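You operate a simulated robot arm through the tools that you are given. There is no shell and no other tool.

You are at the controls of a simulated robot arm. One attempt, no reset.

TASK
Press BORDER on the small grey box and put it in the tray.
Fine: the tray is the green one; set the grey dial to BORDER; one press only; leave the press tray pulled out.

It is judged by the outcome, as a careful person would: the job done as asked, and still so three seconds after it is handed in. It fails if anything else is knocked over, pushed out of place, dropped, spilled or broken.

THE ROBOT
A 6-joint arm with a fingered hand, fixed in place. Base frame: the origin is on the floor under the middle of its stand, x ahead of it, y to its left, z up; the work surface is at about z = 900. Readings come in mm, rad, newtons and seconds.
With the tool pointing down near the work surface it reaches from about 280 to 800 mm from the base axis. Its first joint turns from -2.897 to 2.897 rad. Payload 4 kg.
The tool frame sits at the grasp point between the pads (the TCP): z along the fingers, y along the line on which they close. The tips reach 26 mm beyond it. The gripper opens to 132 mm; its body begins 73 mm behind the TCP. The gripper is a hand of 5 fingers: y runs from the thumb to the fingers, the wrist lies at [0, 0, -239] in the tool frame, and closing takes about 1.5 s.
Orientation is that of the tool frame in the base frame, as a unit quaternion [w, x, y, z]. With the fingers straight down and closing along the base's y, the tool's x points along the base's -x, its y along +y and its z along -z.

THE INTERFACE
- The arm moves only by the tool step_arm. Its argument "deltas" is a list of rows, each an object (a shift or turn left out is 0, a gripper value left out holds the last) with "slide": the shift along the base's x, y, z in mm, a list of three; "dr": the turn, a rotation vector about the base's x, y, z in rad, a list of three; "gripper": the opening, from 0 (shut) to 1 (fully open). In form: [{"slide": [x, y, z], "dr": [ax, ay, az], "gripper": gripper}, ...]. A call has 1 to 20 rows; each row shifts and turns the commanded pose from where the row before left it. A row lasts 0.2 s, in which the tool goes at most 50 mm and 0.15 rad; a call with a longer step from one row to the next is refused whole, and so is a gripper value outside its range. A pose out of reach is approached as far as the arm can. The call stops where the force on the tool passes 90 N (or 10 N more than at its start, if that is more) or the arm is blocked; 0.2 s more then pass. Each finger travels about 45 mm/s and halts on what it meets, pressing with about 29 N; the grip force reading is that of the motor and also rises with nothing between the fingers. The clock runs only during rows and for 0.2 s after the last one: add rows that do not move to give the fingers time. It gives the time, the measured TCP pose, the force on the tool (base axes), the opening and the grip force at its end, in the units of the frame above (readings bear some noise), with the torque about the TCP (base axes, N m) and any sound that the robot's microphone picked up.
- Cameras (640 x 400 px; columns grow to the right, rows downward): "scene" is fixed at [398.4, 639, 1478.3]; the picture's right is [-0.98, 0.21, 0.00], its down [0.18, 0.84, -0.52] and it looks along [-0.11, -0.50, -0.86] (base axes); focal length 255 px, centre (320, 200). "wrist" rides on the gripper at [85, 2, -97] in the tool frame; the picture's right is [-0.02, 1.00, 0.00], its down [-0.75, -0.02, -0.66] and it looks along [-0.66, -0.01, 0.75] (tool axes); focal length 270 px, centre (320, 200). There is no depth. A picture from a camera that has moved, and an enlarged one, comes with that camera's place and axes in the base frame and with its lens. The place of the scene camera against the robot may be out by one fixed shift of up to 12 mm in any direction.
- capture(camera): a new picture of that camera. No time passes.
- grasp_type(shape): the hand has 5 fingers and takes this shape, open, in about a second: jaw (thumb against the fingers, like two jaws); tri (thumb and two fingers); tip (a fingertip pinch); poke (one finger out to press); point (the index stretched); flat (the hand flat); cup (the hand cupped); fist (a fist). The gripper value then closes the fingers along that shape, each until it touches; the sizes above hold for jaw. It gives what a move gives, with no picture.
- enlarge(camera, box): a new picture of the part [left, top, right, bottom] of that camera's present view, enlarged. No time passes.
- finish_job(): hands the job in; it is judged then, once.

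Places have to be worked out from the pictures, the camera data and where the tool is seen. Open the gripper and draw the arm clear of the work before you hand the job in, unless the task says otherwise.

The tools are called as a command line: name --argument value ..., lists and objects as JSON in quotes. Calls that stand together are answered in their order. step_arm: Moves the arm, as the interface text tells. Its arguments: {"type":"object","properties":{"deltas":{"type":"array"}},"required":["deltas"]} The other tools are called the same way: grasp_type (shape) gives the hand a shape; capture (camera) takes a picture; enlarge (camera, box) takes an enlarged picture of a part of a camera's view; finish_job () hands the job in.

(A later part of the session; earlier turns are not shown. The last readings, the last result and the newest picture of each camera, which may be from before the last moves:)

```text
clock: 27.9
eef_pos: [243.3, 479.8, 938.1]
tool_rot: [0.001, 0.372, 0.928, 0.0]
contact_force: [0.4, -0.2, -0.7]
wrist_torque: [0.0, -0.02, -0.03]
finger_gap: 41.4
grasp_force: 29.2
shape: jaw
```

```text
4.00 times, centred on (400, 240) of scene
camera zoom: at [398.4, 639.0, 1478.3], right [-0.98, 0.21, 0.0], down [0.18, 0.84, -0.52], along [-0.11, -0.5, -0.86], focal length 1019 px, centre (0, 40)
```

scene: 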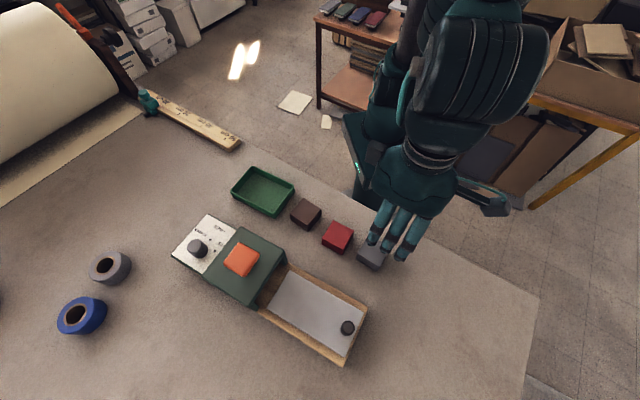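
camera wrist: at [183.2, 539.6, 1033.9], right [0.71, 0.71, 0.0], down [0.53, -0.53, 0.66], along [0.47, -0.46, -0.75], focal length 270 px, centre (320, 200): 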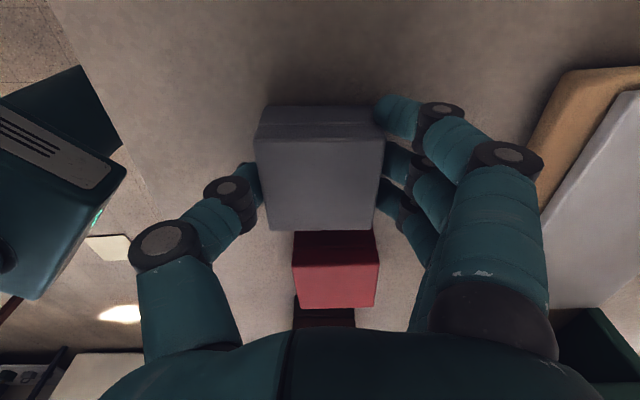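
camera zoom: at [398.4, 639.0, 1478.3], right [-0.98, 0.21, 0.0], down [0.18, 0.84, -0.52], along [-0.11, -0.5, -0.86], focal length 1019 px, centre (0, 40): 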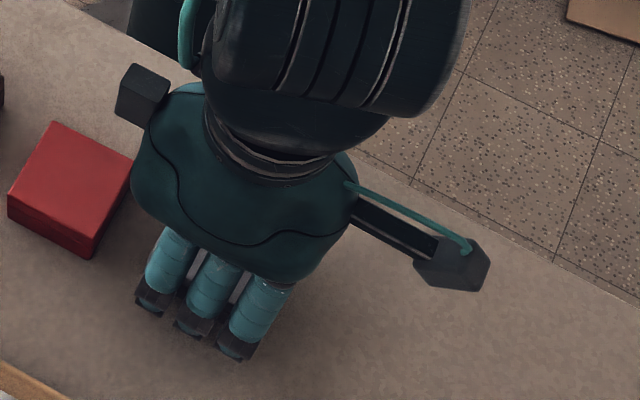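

The box is held at 29 N. I'll lift it straight up clear of everything and check that it's secure.

step_arm --deltas '[{"slide": [0, 0, 15]}, {"slide": [0, 0, 25]}, {"slide": [0, 0, 35]}, {"slide": [0, 0, 35]}, {"slide": [0, 0, 0]}]'

capture --camera "wrist"

capture --camera "scene"

```text
clock: 29.1
eef_pos: [244.4, 481.4, 1047.3]
tool_rot: [0.0, 0.372, 0.928, -0.001]
contact_force: [0.0, -0.1, -0.9]
wrist_torque: [-0.02, 0.03, 0.03]
finger_gap: 41.2
grasp_force: 28.8
shape: jaw
```

```text
taken
camera wrist: at [183.4, 540.5, 1143.5], right [0.71, 0.71, 0.0], down [0.53, -0.53, 0.66], along [0.47, -0.47, -0.75], focal length 270 px, centre (320, 200)
```

wrist: 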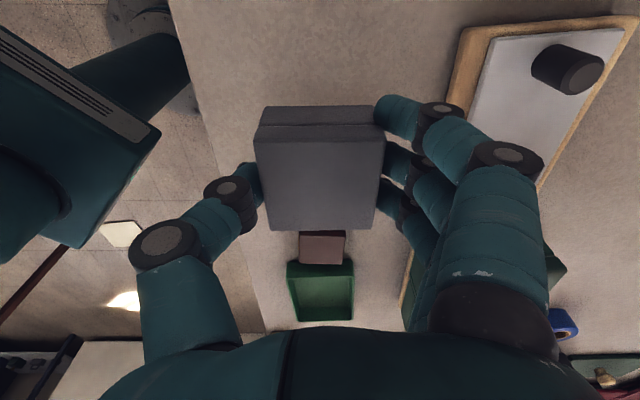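

```text
taken
```

scene: 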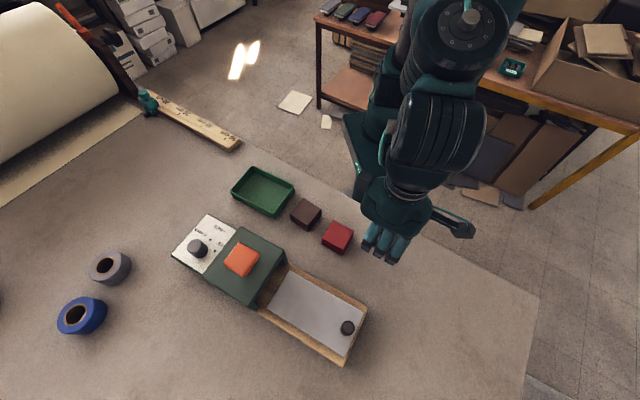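

The box is secure. I'll carry it level to a hover above the pulled-out plate and align it with the press axis, then measure before lowering.

step_arm --deltas '[{"slide": [35, 14.6, 0], "dr": [0, 0, 0.012]}, {"slide": [35, 14.6, 0], "dr": [0, 0, 0.012]}, {"slide": [35, 14.6, 0], "dr": [0, 0, 0.012]}, {"slide": [35, 14.6, 0], "dr": [0, 0, 0.012]}, {"slide": [35, 14.6, 0], "dr": [0, 0, 0.012]}, {"slide": [0, 0, 0]}]'

capture --camera "wrist"

enlarge --camera "scene" --box '[200, 200, 400, 380]'

```text
clock: 30.5
eef_pos: [418.9, 553.3, 1047.3]
tool_rot: [0.0, 0.345, 0.939, 0.0]
contact_force: [0.2, 0.1, -0.5]
wrist_torque: [0.0, -0.03, 0.03]
finger_gap: 41.3
grasp_force: 28.9
shape: jaw
```

```text
taken
camera wrist: at [355.6, 608.4, 1142.5], right [0.66, 0.75, 0.0], down [0.56, -0.5, 0.66], along [0.49, -0.44, -0.75], focal length 270 px, centre (320, 200)
```

wrist: 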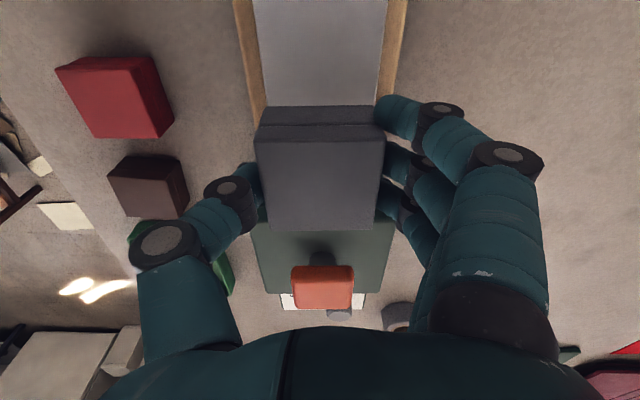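

```text
2.22 times, centred on (300, 290) of scene
camera zoom: at [398.4, 639.0, 1478.3], right [-0.98, 0.21, 0.0], down [0.18, 0.84, -0.52], along [-0.11, -0.5, -0.86], focal length 566 px, centre (364, 0)
```

zoom: 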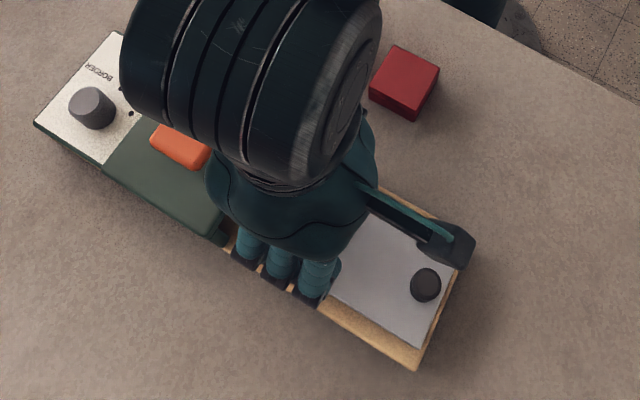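

The box is hovering over the plate and looks laterally centred. I'll zoom in to confirm the alignment and the position along the plate.

enlarge --camera "wrist" --box '[220, 0, 420, 125]'

enlarge --camera "wrist" --box '[230, 180, 410, 330]'

```text
3.20 times, centred on (320, 62) of wrist
camera zoom: at [355.6, 608.4, 1142.5], right [0.66, 0.75, 0.0], down [0.56, -0.5, 0.66], along [0.49, -0.44, -0.75], focal length 865 px, centre (320, 640)
```

zoom: 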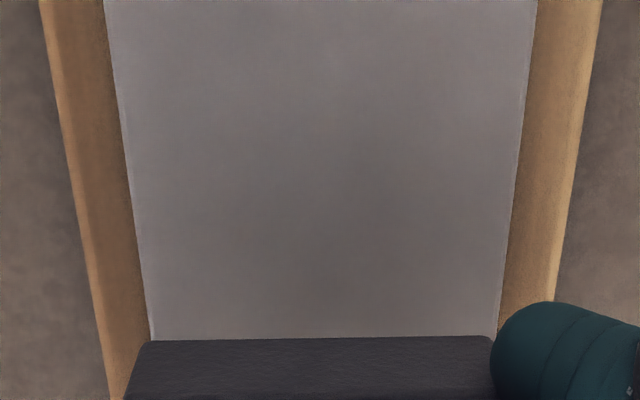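

```text
2.67 times, centred on (320, 255) of wrist
camera zoom: at [355.6, 608.4, 1142.5], right [0.66, 0.75, 0.0], down [0.56, -0.5, 0.66], along [0.49, -0.44, -0.75], focal length 721 px, centre (320, 53)
```

zoom: 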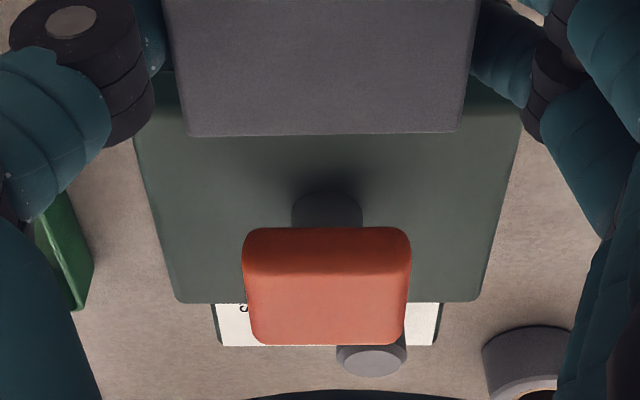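

The box is centred on the plate within about 1 mm and parallel to it, roughly 122 mm short of the press centre. I'll lower it to just above the plate.

step_arm --deltas '[{"slide": [0, 0, -30]}, {"slide": [0, 0, -30]}, {"slide": [0, 0, -19]}, {"slide": [0, 0, 0]}]'

capture --camera "wrist"

enlarge --camera "scene" --box '[200, 200, 400, 380]'

```text
clock: 31.5
eef_pos: [419.2, 554.0, 967.4]
tool_rot: [0.0, 0.345, 0.939, 0.0]
contact_force: [-0.3, 0.3, -0.9]
wrist_torque: [-0.04, 0.0, 0.0]
finger_gap: 41.4
grasp_force: 29.1
shape: jaw
```

```text
taken
camera wrist: at [355.5, 609.2, 1063.1], right [0.66, 0.75, 0.0], down [0.56, -0.5, 0.66], along [0.49, -0.44, -0.75], focal length 270 px, centre (320, 200)
```

wrist: 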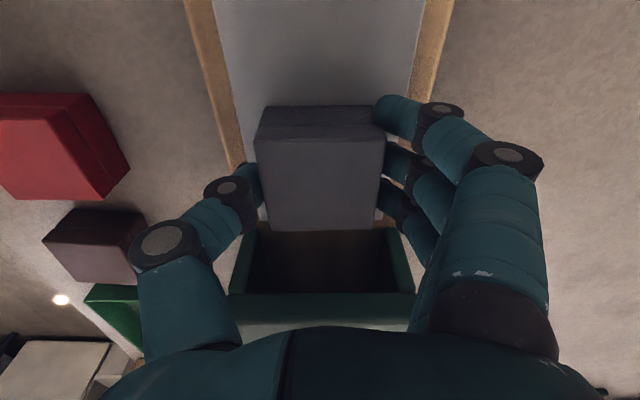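

```text
2.22 times, centred on (300, 290) of scene
camera zoom: at [398.4, 639.0, 1478.3], right [-0.98, 0.21, 0.0], down [0.18, 0.84, -0.52], along [-0.11, -0.5, -0.86], focal length 566 px, centre (364, 0)
```

zoom: 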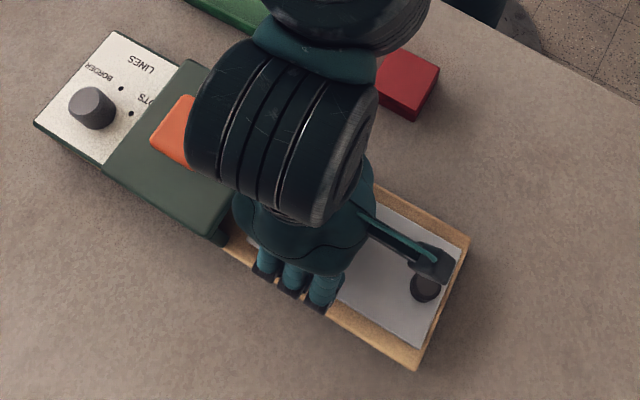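

The box bottom is within a few millimetres of the plate. I'll creep down in small steps, watching the vertical force.

step_arm --deltas '[{"slide": [0, 0, -1.5]}, {"slide": [0, 0, -1.5]}, {"slide": [0, 0, 0]}]'

```text
clock: 32.3
eef_pos: [418.9, 554.1, 966.0]
tool_rot: [0.0, 0.344, 0.939, 0.001]
contact_force: [-0.1, 2.1, 15.1]
wrist_torque: [0.32, -0.11, -0.01]
finger_gap: 41.5
grasp_force: 29.6
shape: jaw
```

Contact at 15 N means the box rests on the plate (plate about z 928). I'll relieve slightly, open the fingers and lift clear.

step_arm --deltas '[{"slide": [0, 0, 0.7]}, {"gripper": 0.7}, {"slide": [0, 0, 0]}, {"slide": [0, 0, 0]}, {"slide": [0, 0, 0]}, {"slide": [0, 0, 0]}, {"slide": [0, 0, 0]}]'

capture --camera "wrist"

```text
clock: 33.9
eef_pos: [420.4, 551.8, 966.4]
tool_rot: [0.0, 0.344, 0.939, 0.0]
contact_force: [0.0, 0.2, -0.7]
wrist_torque: [0.0, -0.02, 0.05]
finger_gap: 92.0
grasp_force: 0.0
shape: jaw
```

```text
taken
camera wrist: at [355.4, 608.1, 1061.2], right [0.66, 0.75, 0.0], down [0.56, -0.5, 0.66], along [0.49, -0.44, -0.75], focal length 270 px, centre (320, 200)
```

wrist: 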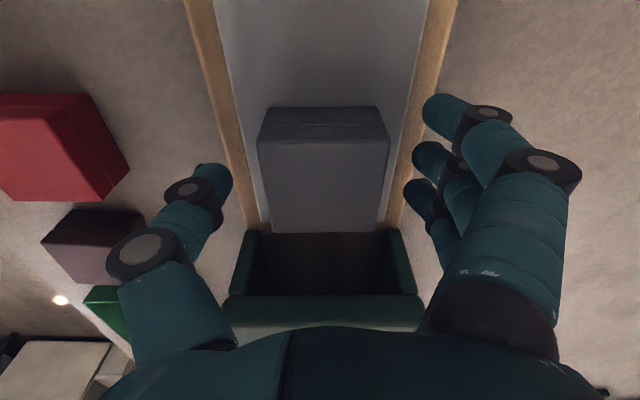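

The box is resting squarely on the plate and the fingers are clear. I'll lift and move above the drawer knob.

step_arm --deltas '[{"slide": [0, 0, 30]}, {"slide": [0, 0, 40]}, {"slide": [0, 0, 40]}, {"slide": [-25.1, 24.1, 0]}, {"slide": [-25.1, 24.1, 0]}, {"slide": [-25.1, 24.1, 0]}, {"slide": [0, 0, 0]}]'

capture --camera "wrist"

enlarge --camera "wrist" --box '[220, 50, 420, 300]'

capture --camera "scene"

```text
clock: 35.5
eef_pos: [341.6, 626.1, 1076.2]
tool_rot: [0.0, 0.345, 0.939, 0.0]
contact_force: [0.3, -0.3, -0.6]
wrist_torque: [0.02, 0.0, 0.0]
finger_gap: 91.9
grasp_force: 0.0
shape: jaw
```

```text
taken
camera wrist: at [276.9, 682.1, 1171.9], right [0.66, 0.75, 0.0], down [0.56, -0.5, 0.66], along [0.49, -0.44, -0.75], focal length 270 px, centre (320, 200)
```

wrist: 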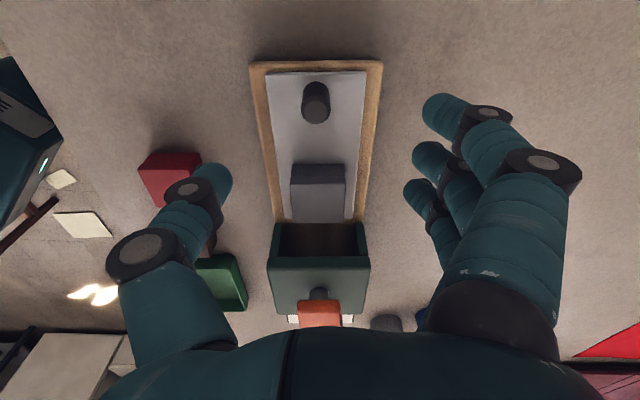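

```text
1.60 times, centred on (320, 175) of wrist
camera zoom: at [276.9, 682.1, 1171.9], right [0.66, 0.75, 0.0], down [0.56, -0.5, 0.66], along [0.49, -0.44, -0.75], focal length 432 px, centre (320, 240)
```

zoom: 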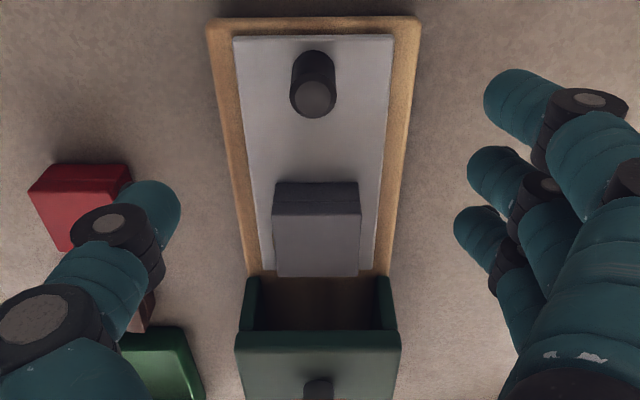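

```text
taken
```

scene: 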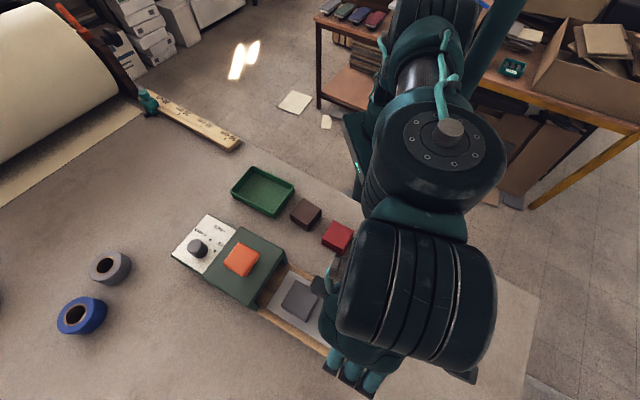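

The box sits centred on the plate. I place the drawer knob about 6 mm forward of the tool, at [345, 621] with its top near z 960. I'll align, narrow the fingers and descend to just above it to check.

step_arm --deltas '[{"slide": [3.4, -5.4, 0], "gripper": 0.5}, {"slide": [0, 0, -40]}, {"slide": [0, 0, -36]}, {"slide": [0, 0, 0]}, {"slide": [0, 0, 0]}]'

capture --camera "wrist"

```text
clock: 36.7
eef_pos: [345.1, 620.6, 999.3]
tool_rot: [0.0, 0.345, 0.939, 0.0]
contact_force: [0.9, -0.3, 0.7]
wrist_torque: [-0.02, 0.02, 0.0]
finger_gap: 67.0
grasp_force: 0.1
shape: jaw
```

```text
taken
camera wrist: at [281.2, 675.9, 1094.8], right [0.66, 0.75, 0.0], down [0.56, -0.5, 0.66], along [0.49, -0.44, -0.75], focal length 270 px, centre (320, 200)
```

wrist: 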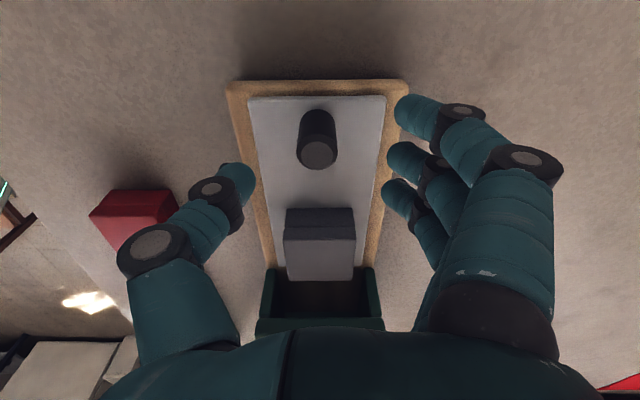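

The knob is centred under the tool within about 1 mm. I'll descend to TCP z ≈ 965 and grip it.

step_arm --deltas '[{"slide": [-0.5, 0, -17]}, {"slide": [0, 0, -17]}, {"slide": [0, 0, 0]}, {"gripper": 0.0}, {"slide": [0, 0, 0]}, {"slide": [0, 0, 0]}, {"slide": [0, 0, 0]}, {"slide": [0, 0, 0]}, {"slide": [0, 0, 0]}, {"slide": [0, 0, 0]}]'

capture --camera "wrist"

```text
clock: 38.9
eef_pos: [345.6, 619.4, 965.3]
tool_rot: [0.001, 0.344, 0.939, -0.001]
contact_force: [-4.6, -6.4, 0.3]
wrist_torque: [-0.03, 0.03, 0.03]
finger_gap: 6.6
grasp_force: 29.3
shape: jaw
```

```text
taken
camera wrist: at [281.8, 675.1, 1061.3], right [0.66, 0.75, 0.0], down [0.56, -0.5, 0.66], along [0.49, -0.44, -0.75], focal length 270 px, centre (320, 200)
```

wrist: 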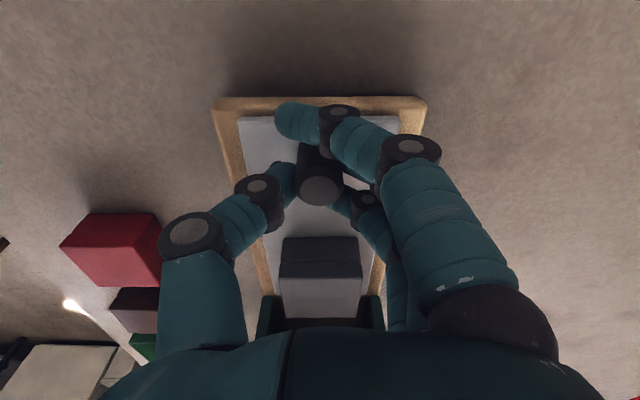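

The knob is held. I'll push the tray in gently along the press axis, 60 mm first, watching the force.

step_arm --deltas '[{"slide": [3.8, -3.2, 0]}, {"slide": [7.6, -6.5, 0]}, {"slide": [7.6, -6.5, 0]}, {"slide": [7.6, -6.5, 0]}, {"slide": [7.6, -6.5, 0]}, {"slide": [7.6, -6.5, 0]}, {"slide": [3.8, -3.2, 0]}, {"slide": [0, 0, 0]}]'

capture --camera "wrist"

enlarge --camera "scene" --box '[200, 200, 400, 380]'

```text
clock: 40.7
eef_pos: [393.5, 580.1, 967.5]
tool_rot: [0.001, 0.345, 0.939, -0.001]
contact_force: [-4.0, -4.7, 0.7]
wrist_torque: [0.01, -0.02, -0.01]
finger_gap: 6.0
grasp_force: 29.0
shape: jaw
```

```text
taken
camera wrist: at [328.8, 636.0, 1061.6], right [0.66, 0.75, 0.0], down [0.56, -0.5, 0.66], along [0.49, -0.44, -0.75], focal length 270 px, centre (320, 200)
```

wrist: 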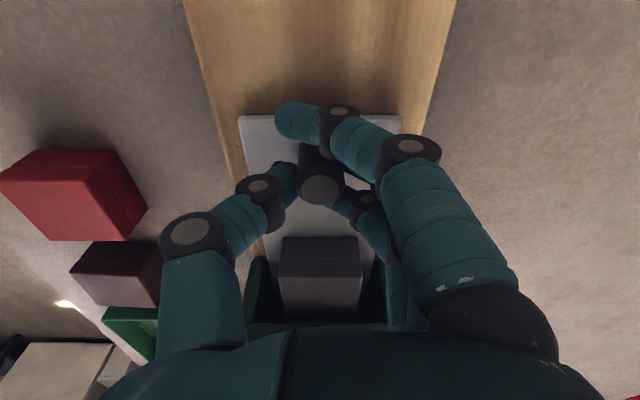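

```text
2.22 times, centred on (300, 290) of scene
camera zoom: at [398.4, 639.0, 1478.3], right [-0.98, 0.21, 0.0], down [0.18, 0.84, -0.52], along [-0.11, -0.5, -0.86], focal length 566 px, centre (364, 0)
```

zoom: 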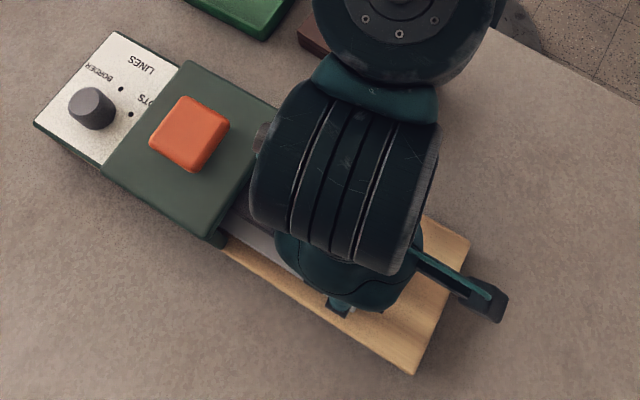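

The tray slides easily and the box rides along into the head opening. I'll continue with smaller steps, watching for the end stop.

step_arm --deltas '[{"slide": [3.8, -3.25, 0]}, {"slide": [6.1, -5.2, 0]}, {"slide": [6.1, -5.2, 0]}, {"slide": [6.1, -5.2, 0]}, {"slide": [6.1, -5.2, 0]}, {"slide": [3.8, -3.25, 0]}, {"slide": [0, 0, 0]}]'

capture --camera "wrist"

enlarge --camera "scene" --box '[160, 180, 360, 360]'

```text
clock: 42.3
eef_pos: [423.4, 552.6, 966.2]
tool_rot: [0.0, 0.345, 0.939, 0.0]
contact_force: [-2.6, -3.7, -0.1]
wrist_torque: [0.04, -0.04, -0.04]
finger_gap: 5.5
grasp_force: 29.1
shape: jaw
```

```text
taken
camera wrist: at [360.2, 609.1, 1061.8], right [0.66, 0.75, 0.0], down [0.56, -0.5, 0.66], along [0.49, -0.44, -0.75], focal length 270 px, centre (320, 200)
```

wrist: 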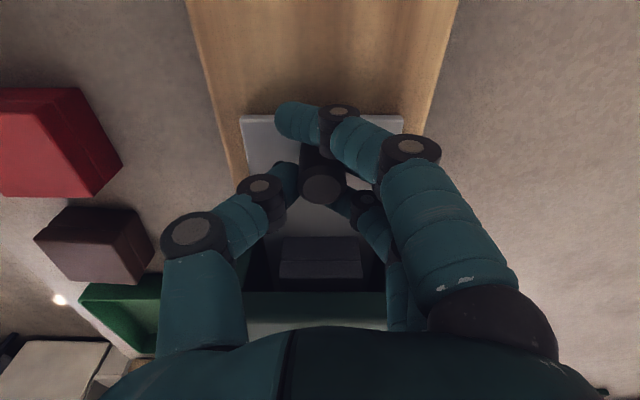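

```text
2.22 times, centred on (260, 270) of scene
camera zoom: at [398.4, 639.0, 1478.3], right [-0.98, 0.21, 0.0], down [0.18, 0.84, -0.52], along [-0.11, -0.5, -0.86], focal length 566 px, centre (453, 44)
```

zoom: 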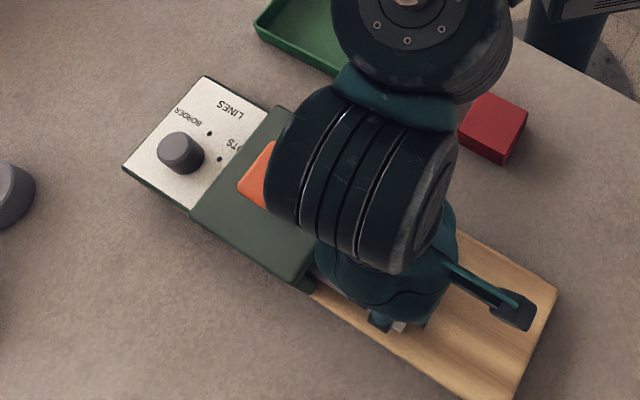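

About 102 mm of travel so far with negligible force. I'll continue in 4 mm steps toward the stop.

step_arm --deltas '[{"slide": [3.05, -2.6, 0]}, {"slide": [3.05, -2.6, 0]}, {"slide": [3.05, -2.6, 0]}, {"slide": [3.05, -2.6, 0]}, {"slide": [0, 0, 0]}]'

capture --camera "wrist"

```text
clock: 43.5
eef_pos: [438.6, 541.4, 966.3]
tool_rot: [0.001, 0.346, 0.938, 0.0]
contact_force: [-1.8, -2.8, -0.1]
wrist_torque: [0.06, 0.04, 0.02]
finger_gap: 3.0
grasp_force: 29.1
shape: jaw
```

```text
taken
camera wrist: at [374.2, 597.6, 1061.7], right [0.67, 0.75, 0.0], down [0.56, -0.5, 0.66], along [0.49, -0.44, -0.75], focal length 270 px, centre (320, 200)
```

wrist: 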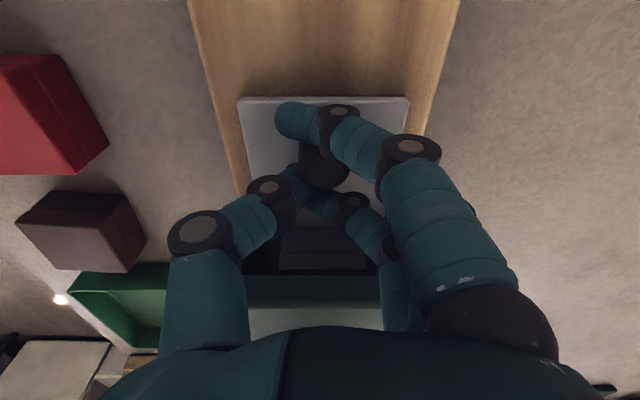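

The plate shifted relative to the fingers over the last few millimetres, so the tray has reached its stop at roughly 110 mm of travel. I'll zoom in to check the box's position under the head.

enlarge --camera "wrist" --box '[220, 80, 420, 340]'

enlarge --camera "scene" --box '[160, 180, 360, 360]'

```text
1.54 times, centred on (320, 210) of wrist
camera zoom: at [374.2, 597.6, 1061.7], right [0.67, 0.75, 0.0], down [0.56, -0.5, 0.66], along [0.49, -0.44, -0.75], focal length 416 px, centre (320, 185)
```

zoom: 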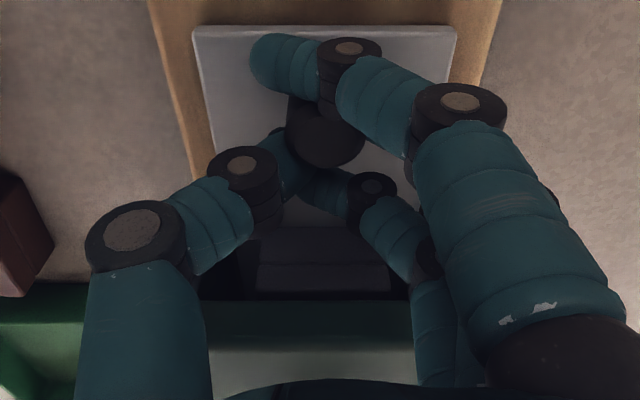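

```text
2.22 times, centred on (260, 270) of scene
camera zoom: at [398.4, 639.0, 1478.3], right [-0.98, 0.21, 0.0], down [0.18, 0.84, -0.52], along [-0.11, -0.5, -0.86], focal length 566 px, centre (453, 44)
```

zoom: 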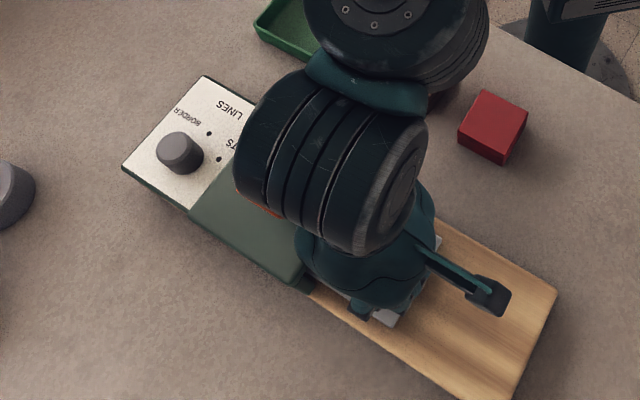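

The box's near face is just inside the head and its centre is close to the button centre. To confirm this is the true stop, I'll push a few more millimetres in small steps. The index finger now bears on the outer side of the knob, so I'll watch the force.

step_arm --deltas '[{"slide": [1.5, -1.3, 0]}, {"slide": [1.5, -1.3, 0]}, {"slide": [0, 0, 0]}]'

enlarge --camera "wrist" --box '[220, 80, 420, 340]'

```text
clock: 44.3
eef_pos: [439.2, 540.4, 965.6]
tool_rot: [-0.001, 0.344, 0.939, 0.0]
contact_force: [-4.5, 4.9, 0.1]
wrist_torque: [0.1, -0.03, 0.0]
finger_gap: 2.9
grasp_force: 29.2
shape: jaw
```

```text
1.54 times, centred on (320, 210) of wrist
camera zoom: at [375.5, 596.3, 1061.5], right [0.66, 0.75, 0.0], down [0.56, -0.5, 0.66], along [0.49, -0.44, -0.75], focal length 416 px, centre (320, 185)
```

zoom: 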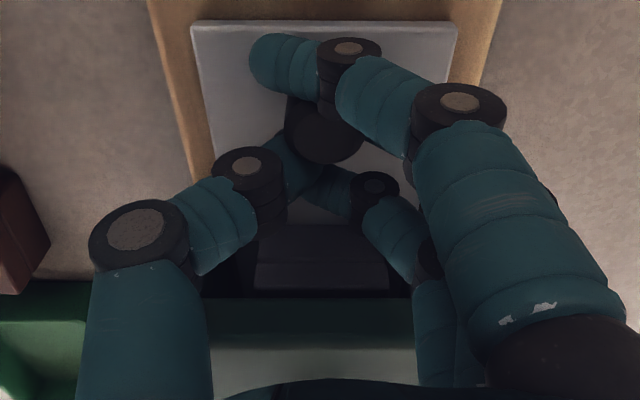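

The reaction is now against the push direction (about 6.6 N), which points to the stop. I'll push a couple of millimetres more to make sure it is fully in.

step_arm --deltas '[{"slide": [1.5, -1.3, 0]}, {"slide": [1.5, -1.3, 0]}, {"slide": [0, 0, 0]}]'

enlarge --camera "wrist" --box '[220, 80, 420, 340]'

```text
clock: 45.1
eef_pos: [442.1, 538.4, 966.0]
tool_rot: [0.001, 0.343, 0.939, 0.0]
contact_force: [-6.0, 7.2, -0.3]
wrist_torque: [0.12, -0.01, 0.02]
finger_gap: 2.6
grasp_force: 28.9
shape: jaw
```

```text
1.54 times, centred on (320, 210) of wrist
camera zoom: at [377.8, 593.5, 1061.3], right [0.66, 0.75, 0.0], down [0.56, -0.5, 0.66], along [0.49, -0.44, -0.75], focal length 416 px, centre (320, 185)
```

zoom: 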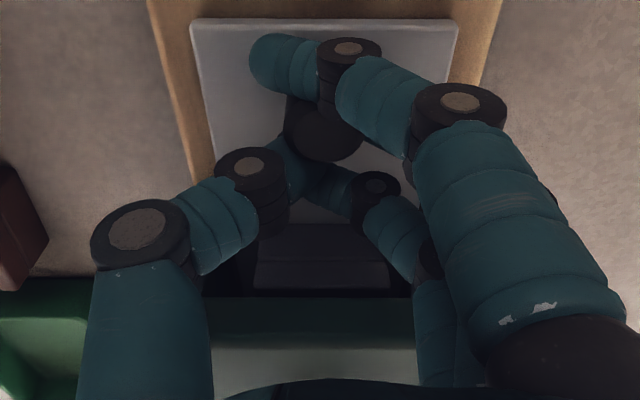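

The force is only 9 N and the plate may still be creeping. I'll push a little more to see whether it firms up.

step_arm --deltas '[{"slide": [1.5, -1.3, 0]}, {"slide": [1.5, -1.3, 0]}, {"slide": [1.5, -1.3, 0]}, {"slide": [0, 0, 0]}]'

enlarge --camera "wrist" --box '[220, 80, 420, 340]'

```text
clock: 46.1
eef_pos: [446.9, 534.9, 966.5]
tool_rot: [0.001, 0.343, 0.939, 0.0]
contact_force: [-10.0, 7.0, 1.8]
wrist_torque: [0.13, 0.04, 0.09]
finger_gap: 2.7
grasp_force: 28.9
shape: jaw
```

```text
1.54 times, centred on (320, 210) of wrist
camera zoom: at [382.3, 590.3, 1061.1], right [0.66, 0.75, 0.0], down [0.56, -0.5, 0.66], along [0.49, -0.44, -0.75], focal length 416 px, centre (320, 185)
```

zoom: 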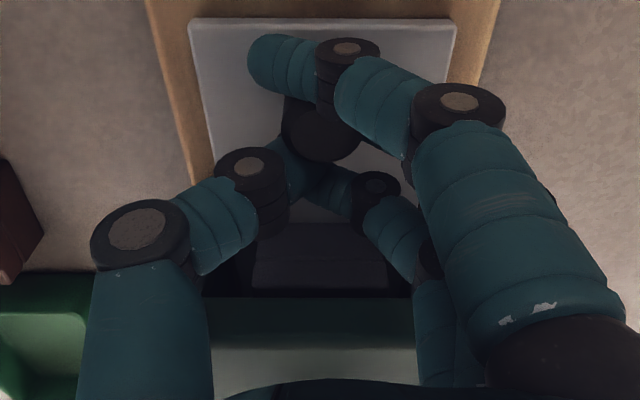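

The resisting force acts at knob level and is rising slowly. I'll use the fixed scene camera to see whether the plate actually moves with a further small push.

enlarge --camera "scene" --box '[260, 260, 400, 360]'

step_arm --deltas '[{"slide": [1.5, -1.3, 0]}, {"slide": [1.5, -1.3, 0]}, {"slide": [0, 0, 0]}]'

enlarge --camera "scene" --box '[260, 260, 400, 360]'

enlarge --camera "wrist" --box '[220, 80, 420, 340]'

```text
4.00 times, centred on (330, 310) of scene
camera zoom: at [398.4, 639.0, 1478.3], right [-0.98, 0.21, 0.0], down [0.18, 0.84, -0.52], along [-0.11, -0.5, -0.86], focal length 1019 px, centre (280, -240)
```

zoom: 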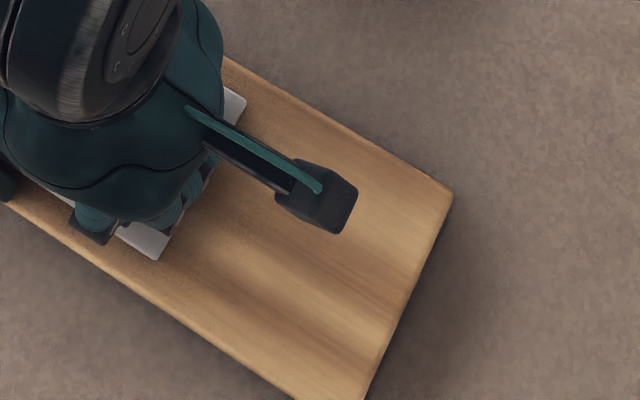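

```text
clock: 46.9
eef_pos: [450.0, 531.9, 964.4]
tool_rot: [0.001, 0.345, 0.939, 0.0]
contact_force: [-8.4, 8.3, 2.3]
wrist_torque: [0.12, -0.01, 0.03]
finger_gap: 2.8
grasp_force: 28.7
shape: jaw
```

```text
4.00 times, centred on (330, 310) of scene
camera zoom: at [398.4, 639.0, 1478.3], right [-0.98, 0.21, 0.0], down [0.18, 0.84, -0.52], along [-0.11, -0.5, -0.86], focal length 1019 px, centre (280, -240)
```

zoom: 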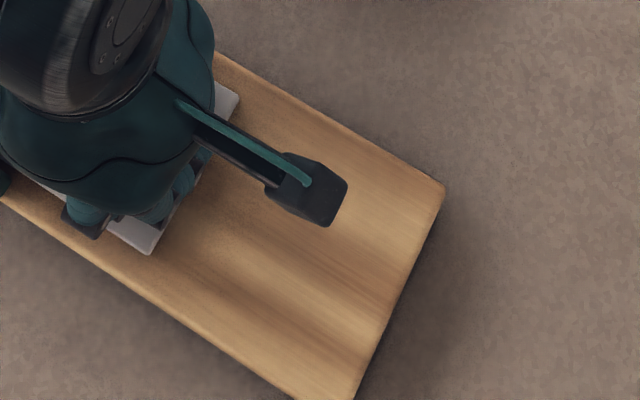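

```text
1.54 times, centred on (320, 210) of wrist
camera zoom: at [385.6, 587.3, 1061.0], right [0.66, 0.75, 0.0], down [0.56, -0.5, 0.66], along [0.49, -0.44, -0.75], focal length 416 px, centre (320, 185)
```

zoom: 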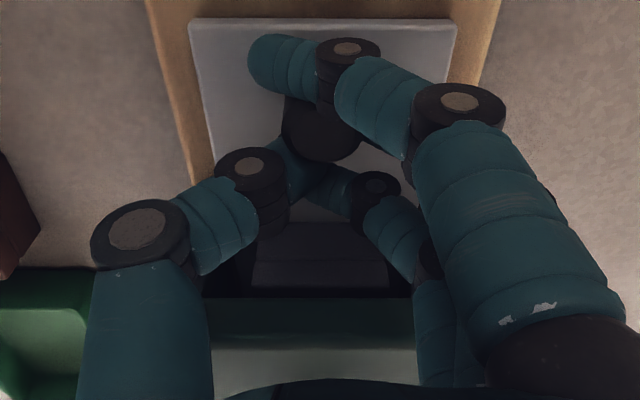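

The whole wooden base shifted in the scene view, so the tray was already at its stop and my last pushes slid the press itself. I'll stop pushing and measure how far it moved, comparing against the earlier crops.

enlarge --camera "scene" --box '[160, 180, 360, 360]'

enlarge --camera "scene" --box '[200, 200, 400, 380]'

enlarge --camera "scene" --box '[160, 200, 280, 275]'

```text
2.22 times, centred on (260, 270) of scene
camera zoom: at [398.4, 639.0, 1478.3], right [-0.98, 0.21, 0.0], down [0.18, 0.84, -0.52], along [-0.11, -0.5, -0.86], focal length 566 px, centre (453, 44)
```

zoom: 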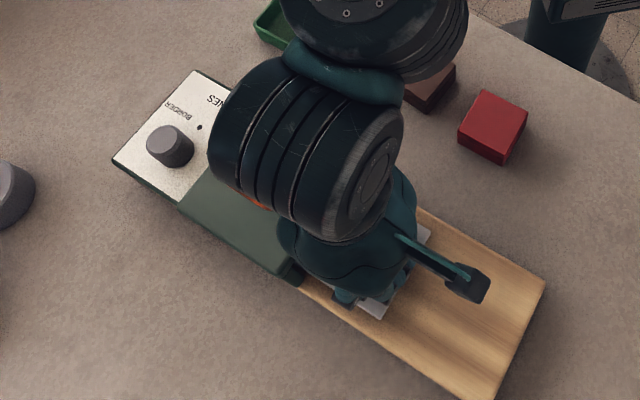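

```text
2.22 times, centred on (300, 290) of scene
camera zoom: at [398.4, 639.0, 1478.3], right [-0.98, 0.21, 0.0], down [0.18, 0.84, -0.52], along [-0.11, -0.5, -0.86], focal length 566 px, centre (364, 0)
```

zoom: 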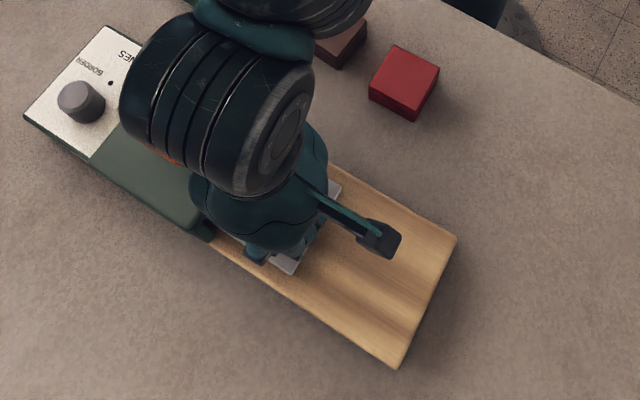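

```text
5.33 times, centred on (220, 238) of scene
camera zoom: at [398.4, 639.0, 1478.3], right [-0.98, 0.21, 0.0], down [0.18, 0.84, -0.52], along [-0.11, -0.5, -0.86], focal length 1358 px, centre (853, 0)
```

zoom: 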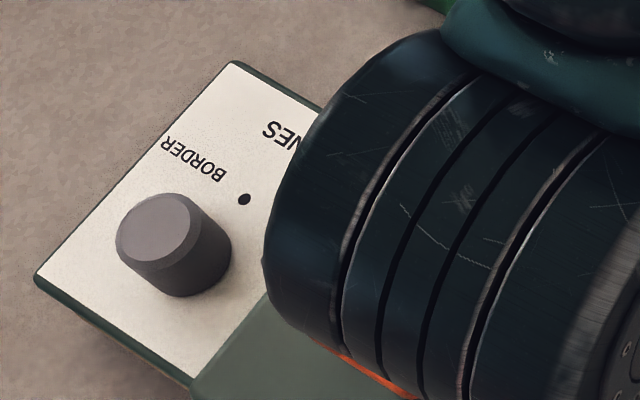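

The press slid about 12 mm inward along its axis while at the stop. I'll drag it back the same amount when I pull the tray out. For now I'll release the knob and rise clear, backing away, to check the box position under the head.

step_arm --deltas '[{"slide": [-0.8, 0.7, 0]}, {"gripper": 0.5}, {"slide": [0, 0, 0]}, {"slide": [0, 0, 0]}, {"slide": [0, 0, 0]}, {"slide": [0, 0, 0]}, {"slide": [0, 0, 30]}, {"slide": [0, 0, 40]}, {"slide": [0, 0, 40]}, {"slide": [0, 0, 0]}]'

capture --camera "wrist"

enlarge --camera "wrist" --box '[230, 100, 410, 330]'

capture --camera "scene"

```text
clock: 49.1
eef_pos: [447.5, 532.6, 1075.3]
tool_rot: [0.0, 0.345, 0.939, 0.0]
contact_force: [-0.6, 0.8, 0.0]
wrist_torque: [0.02, -0.03, -0.03]
finger_gap: 65.4
grasp_force: 0.0
shape: jaw
```

```text
taken
camera wrist: at [384.3, 587.9, 1170.2], right [0.66, 0.75, 0.0], down [0.56, -0.5, 0.66], along [0.49, -0.44, -0.75], focal length 270 px, centre (320, 200)
```

wrist: 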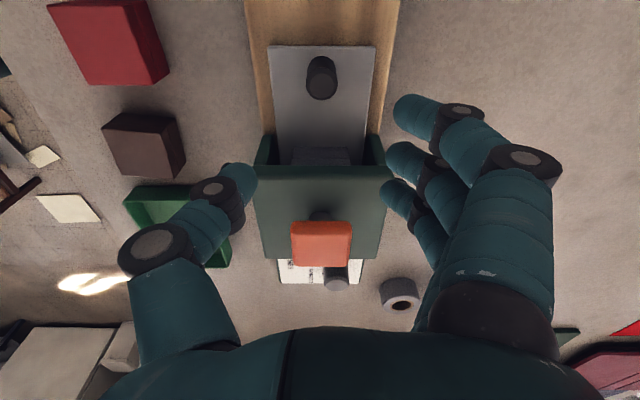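

```text
1.74 times, centred on (320, 215) of wrist
camera zoom: at [384.3, 587.9, 1170.2], right [0.66, 0.75, 0.0], down [0.56, -0.5, 0.66], along [0.49, -0.44, -0.75], focal length 470 px, centre (320, 174)
```

zoom: 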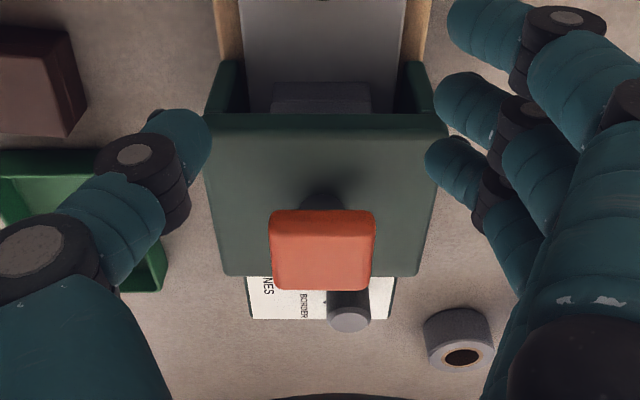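

```text
taken
```

scene: 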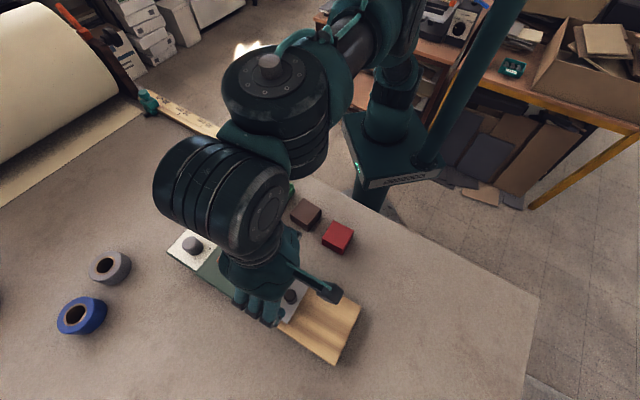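

The box looks roughly 15 mm short of the head centre, and the press needs to come back 12 mm anyway. So I'll hook the knob again, with the fingers on its inner side, pull the tray out, restore the press position and re-seat the box deeper.

step_arm --deltas '[{"slide": [-2.1, 5.1, 0]}, {"slide": [0, 0, -40]}, {"slide": [0, 0, -40]}, {"slide": [0, 0, -29]}, {"slide": [0, 0, 0]}, {"gripper": 0.0}, {"slide": [0, 0, 0]}, {"slide": [0, 0, 0]}, {"slide": [0, 0, 0]}, {"slide": [0, 0, 0]}, {"slide": [0, 0, 0]}, {"slide": [0, 0, 0]}]'

enlarge --camera "wrist" --box '[220, 80, 420, 340]'

enlarge --camera "scene" --box '[160, 180, 360, 360]'

```text
clock: 51.7
eef_pos: [448.2, 536.1, 965.4]
tool_rot: [0.0, 0.345, 0.939, 0.0]
contact_force: [-3.5, -4.9, -0.1]
wrist_torque: [-0.09, -0.01, 0.01]
finger_gap: 0.0
grasp_force: 28.9
shape: jaw
```

```text
1.54 times, centred on (320, 210) of wrist
camera zoom: at [384.2, 591.4, 1060.2], right [0.66, 0.75, 0.0], down [0.56, -0.5, 0.66], along [0.49, -0.44, -0.75], focal length 416 px, centre (320, 185)
```

zoom: 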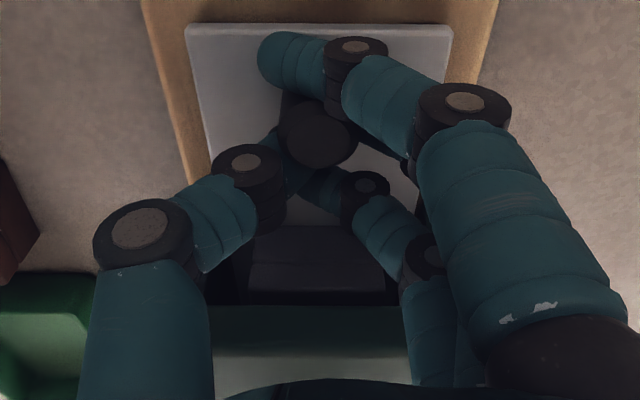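

```text
2.22 times, centred on (260, 270) of scene
camera zoom: at [398.4, 639.0, 1478.3], right [-0.98, 0.21, 0.0], down [0.18, 0.84, -0.52], along [-0.11, -0.5, -0.86], focal length 566 px, centre (453, 44)
```

zoom: 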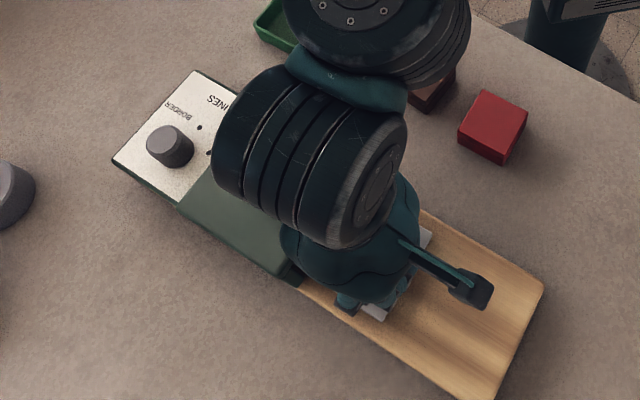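

The knob is caged between the fingers. I'll pull the tray out gently along the axis, 90 mm first.

step_arm --deltas '[{"slide": [-3.8, 3.25, 0]}, {"slide": [-7.6, 6.5, 0]}, {"slide": [-7.6, 6.5, 0]}, {"slide": [-7.6, 6.5, 0]}, {"slide": [-7.6, 6.5, 0]}, {"slide": [-7.6, 6.5, 0]}, {"slide": [-7.6, 6.5, 0]}, {"slide": [-7.6, 6.5, 0]}, {"slide": [-7.6, 6.5, 0]}, {"slide": [-3.8, 3.25, 0]}, {"slide": [0, 0, 0]}]'

capture --camera "wrist"

enlarge --camera "scene" --box '[160, 180, 360, 360]'

```text
clock: 54.1
eef_pos: [379.6, 596.1, 965.9]
tool_rot: [0.0, 0.344, 0.939, 0.0]
contact_force: [1.1, 0.1, 0.6]
wrist_torque: [0.0, -0.1, -0.04]
finger_gap: 0.0
grasp_force: 28.8
shape: jaw
```

```text
taken
camera wrist: at [314.4, 651.5, 1061.3], right [0.66, 0.75, 0.0], down [0.56, -0.5, 0.66], along [0.49, -0.44, -0.75], focal length 270 px, centre (320, 200)
```

wrist: 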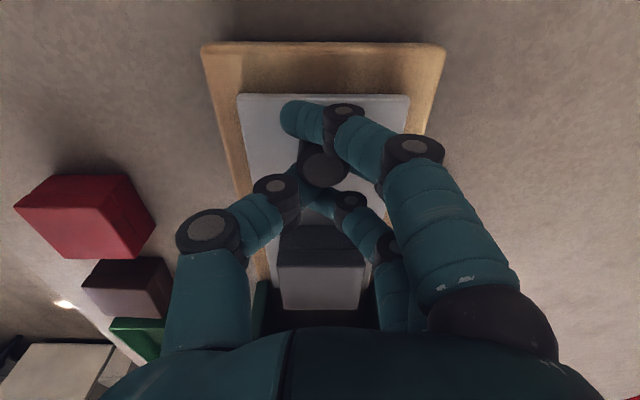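

```text
2.22 times, centred on (260, 270) of scene
camera zoom: at [398.4, 639.0, 1478.3], right [-0.98, 0.21, 0.0], down [0.18, 0.84, -0.52], along [-0.11, -0.5, -0.86], focal length 566 px, centre (453, 44)
```

zoom: 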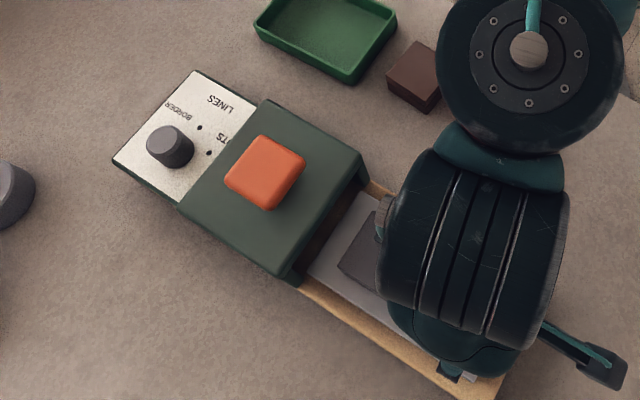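

The tray is most of the way out and the press didn't move. I'll continue in small steps to the outer stop.

step_arm --deltas '[{"slide": [-3.05, 2.6, 0]}, {"slide": [-3.05, 2.6, 0]}, {"slide": [-3.05, 2.6, 0]}, {"slide": [-3.05, 2.6, 0]}, {"slide": [0, 0, 0]}]'

enlarge --camera "wrist" --box '[190, 20, 450, 200]'

enlarge --camera "scene" --box '[160, 180, 360, 360]'

```text
clock: 55.3
eef_pos: [367.1, 607.3, 966.1]
tool_rot: [0.0, 0.344, 0.939, 0.0]
contact_force: [2.8, -2.6, -0.2]
wrist_torque: [-0.07, -0.13, -0.04]
finger_gap: 0.1
grasp_force: 28.7
shape: jaw
```

```text
2.22 times, centred on (320, 110) of wrist
camera zoom: at [302.7, 662.2, 1061.6], right [0.66, 0.75, 0.0], down [0.56, -0.5, 0.66], along [0.49, -0.44, -0.75], focal length 601 px, centre (320, 400)
```

zoom: 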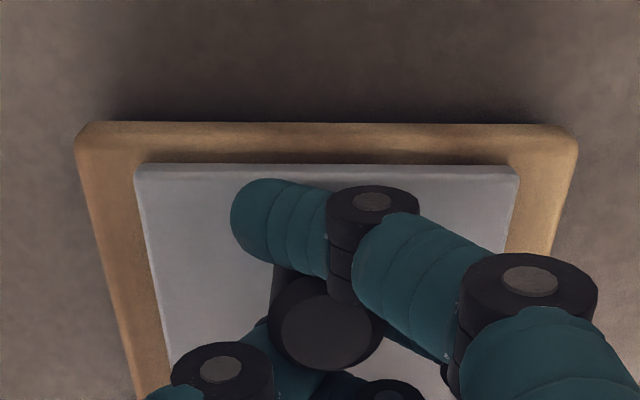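

```text
2.22 times, centred on (260, 270) of scene
camera zoom: at [398.4, 639.0, 1478.3], right [-0.98, 0.21, 0.0], down [0.18, 0.84, -0.52], along [-0.11, -0.5, -0.86], focal length 566 px, centre (453, 44)
```

zoom: 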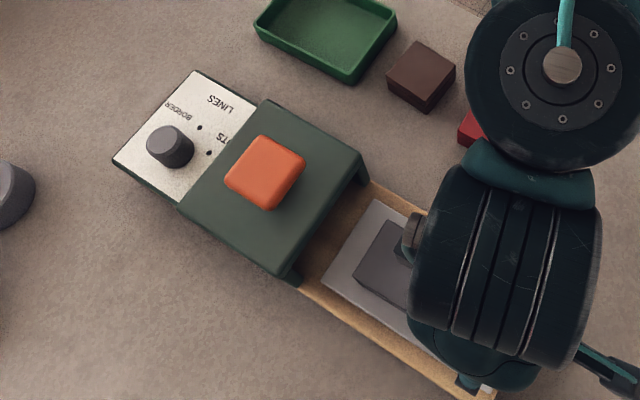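

The tray is at or very near its outer stop (3.8 N), and the press is still displaced. I'll drag slowly in 2 mm steps and check the scene camera against the original panel location.

step_arm --deltas '[{"slide": [-1.53, 1.3, 0]}, {"slide": [-1.53, 1.3, 0]}, {"slide": [-1.53, 1.3, 0]}, {"slide": [0, 0, 0]}]'

enlarge --camera "scene" --box '[160, 200, 280, 275]'

enlarge --camera "wrist" --box '[190, 20, 450, 200]'

```text
clock: 56.3
eef_pos: [363.8, 610.1, 967.0]
tool_rot: [0.0, 0.345, 0.939, 0.0]
contact_force: [4.4, -2.8, 0.7]
wrist_torque: [-0.13, -0.17, -0.02]
finger_gap: 0.0
grasp_force: 28.8
shape: jaw
```

```text
5.33 times, centred on (220, 238) of scene
camera zoom: at [398.4, 639.0, 1478.3], right [-0.98, 0.21, 0.0], down [0.18, 0.84, -0.52], along [-0.11, -0.5, -0.86], focal length 1358 px, centre (853, 0)
```

zoom: 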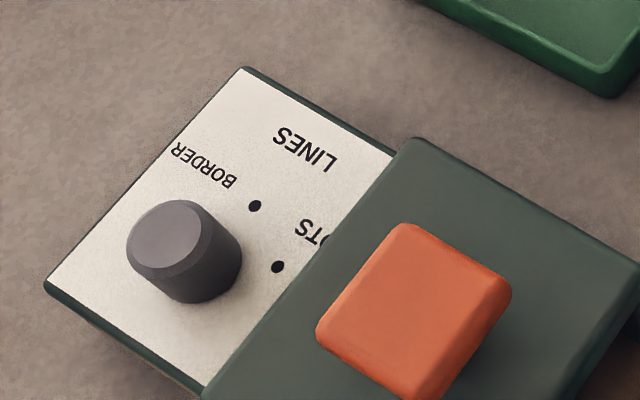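

```text
2.22 times, centred on (320, 110) of wrist
camera zoom: at [298.3, 665.6, 1062.4], right [0.66, 0.75, 0.0], down [0.56, -0.5, 0.66], along [0.49, -0.44, -0.75], focal length 601 px, centre (320, 400)
```

zoom: 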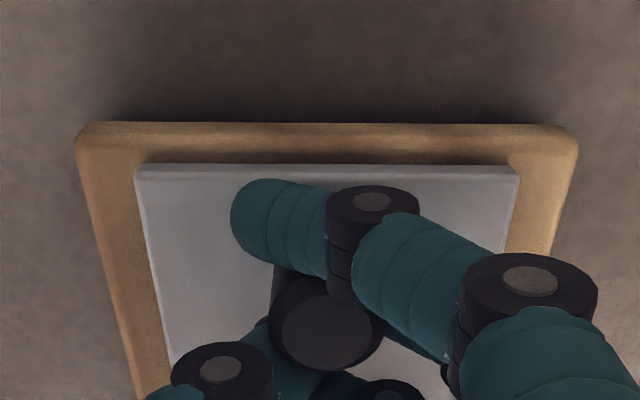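

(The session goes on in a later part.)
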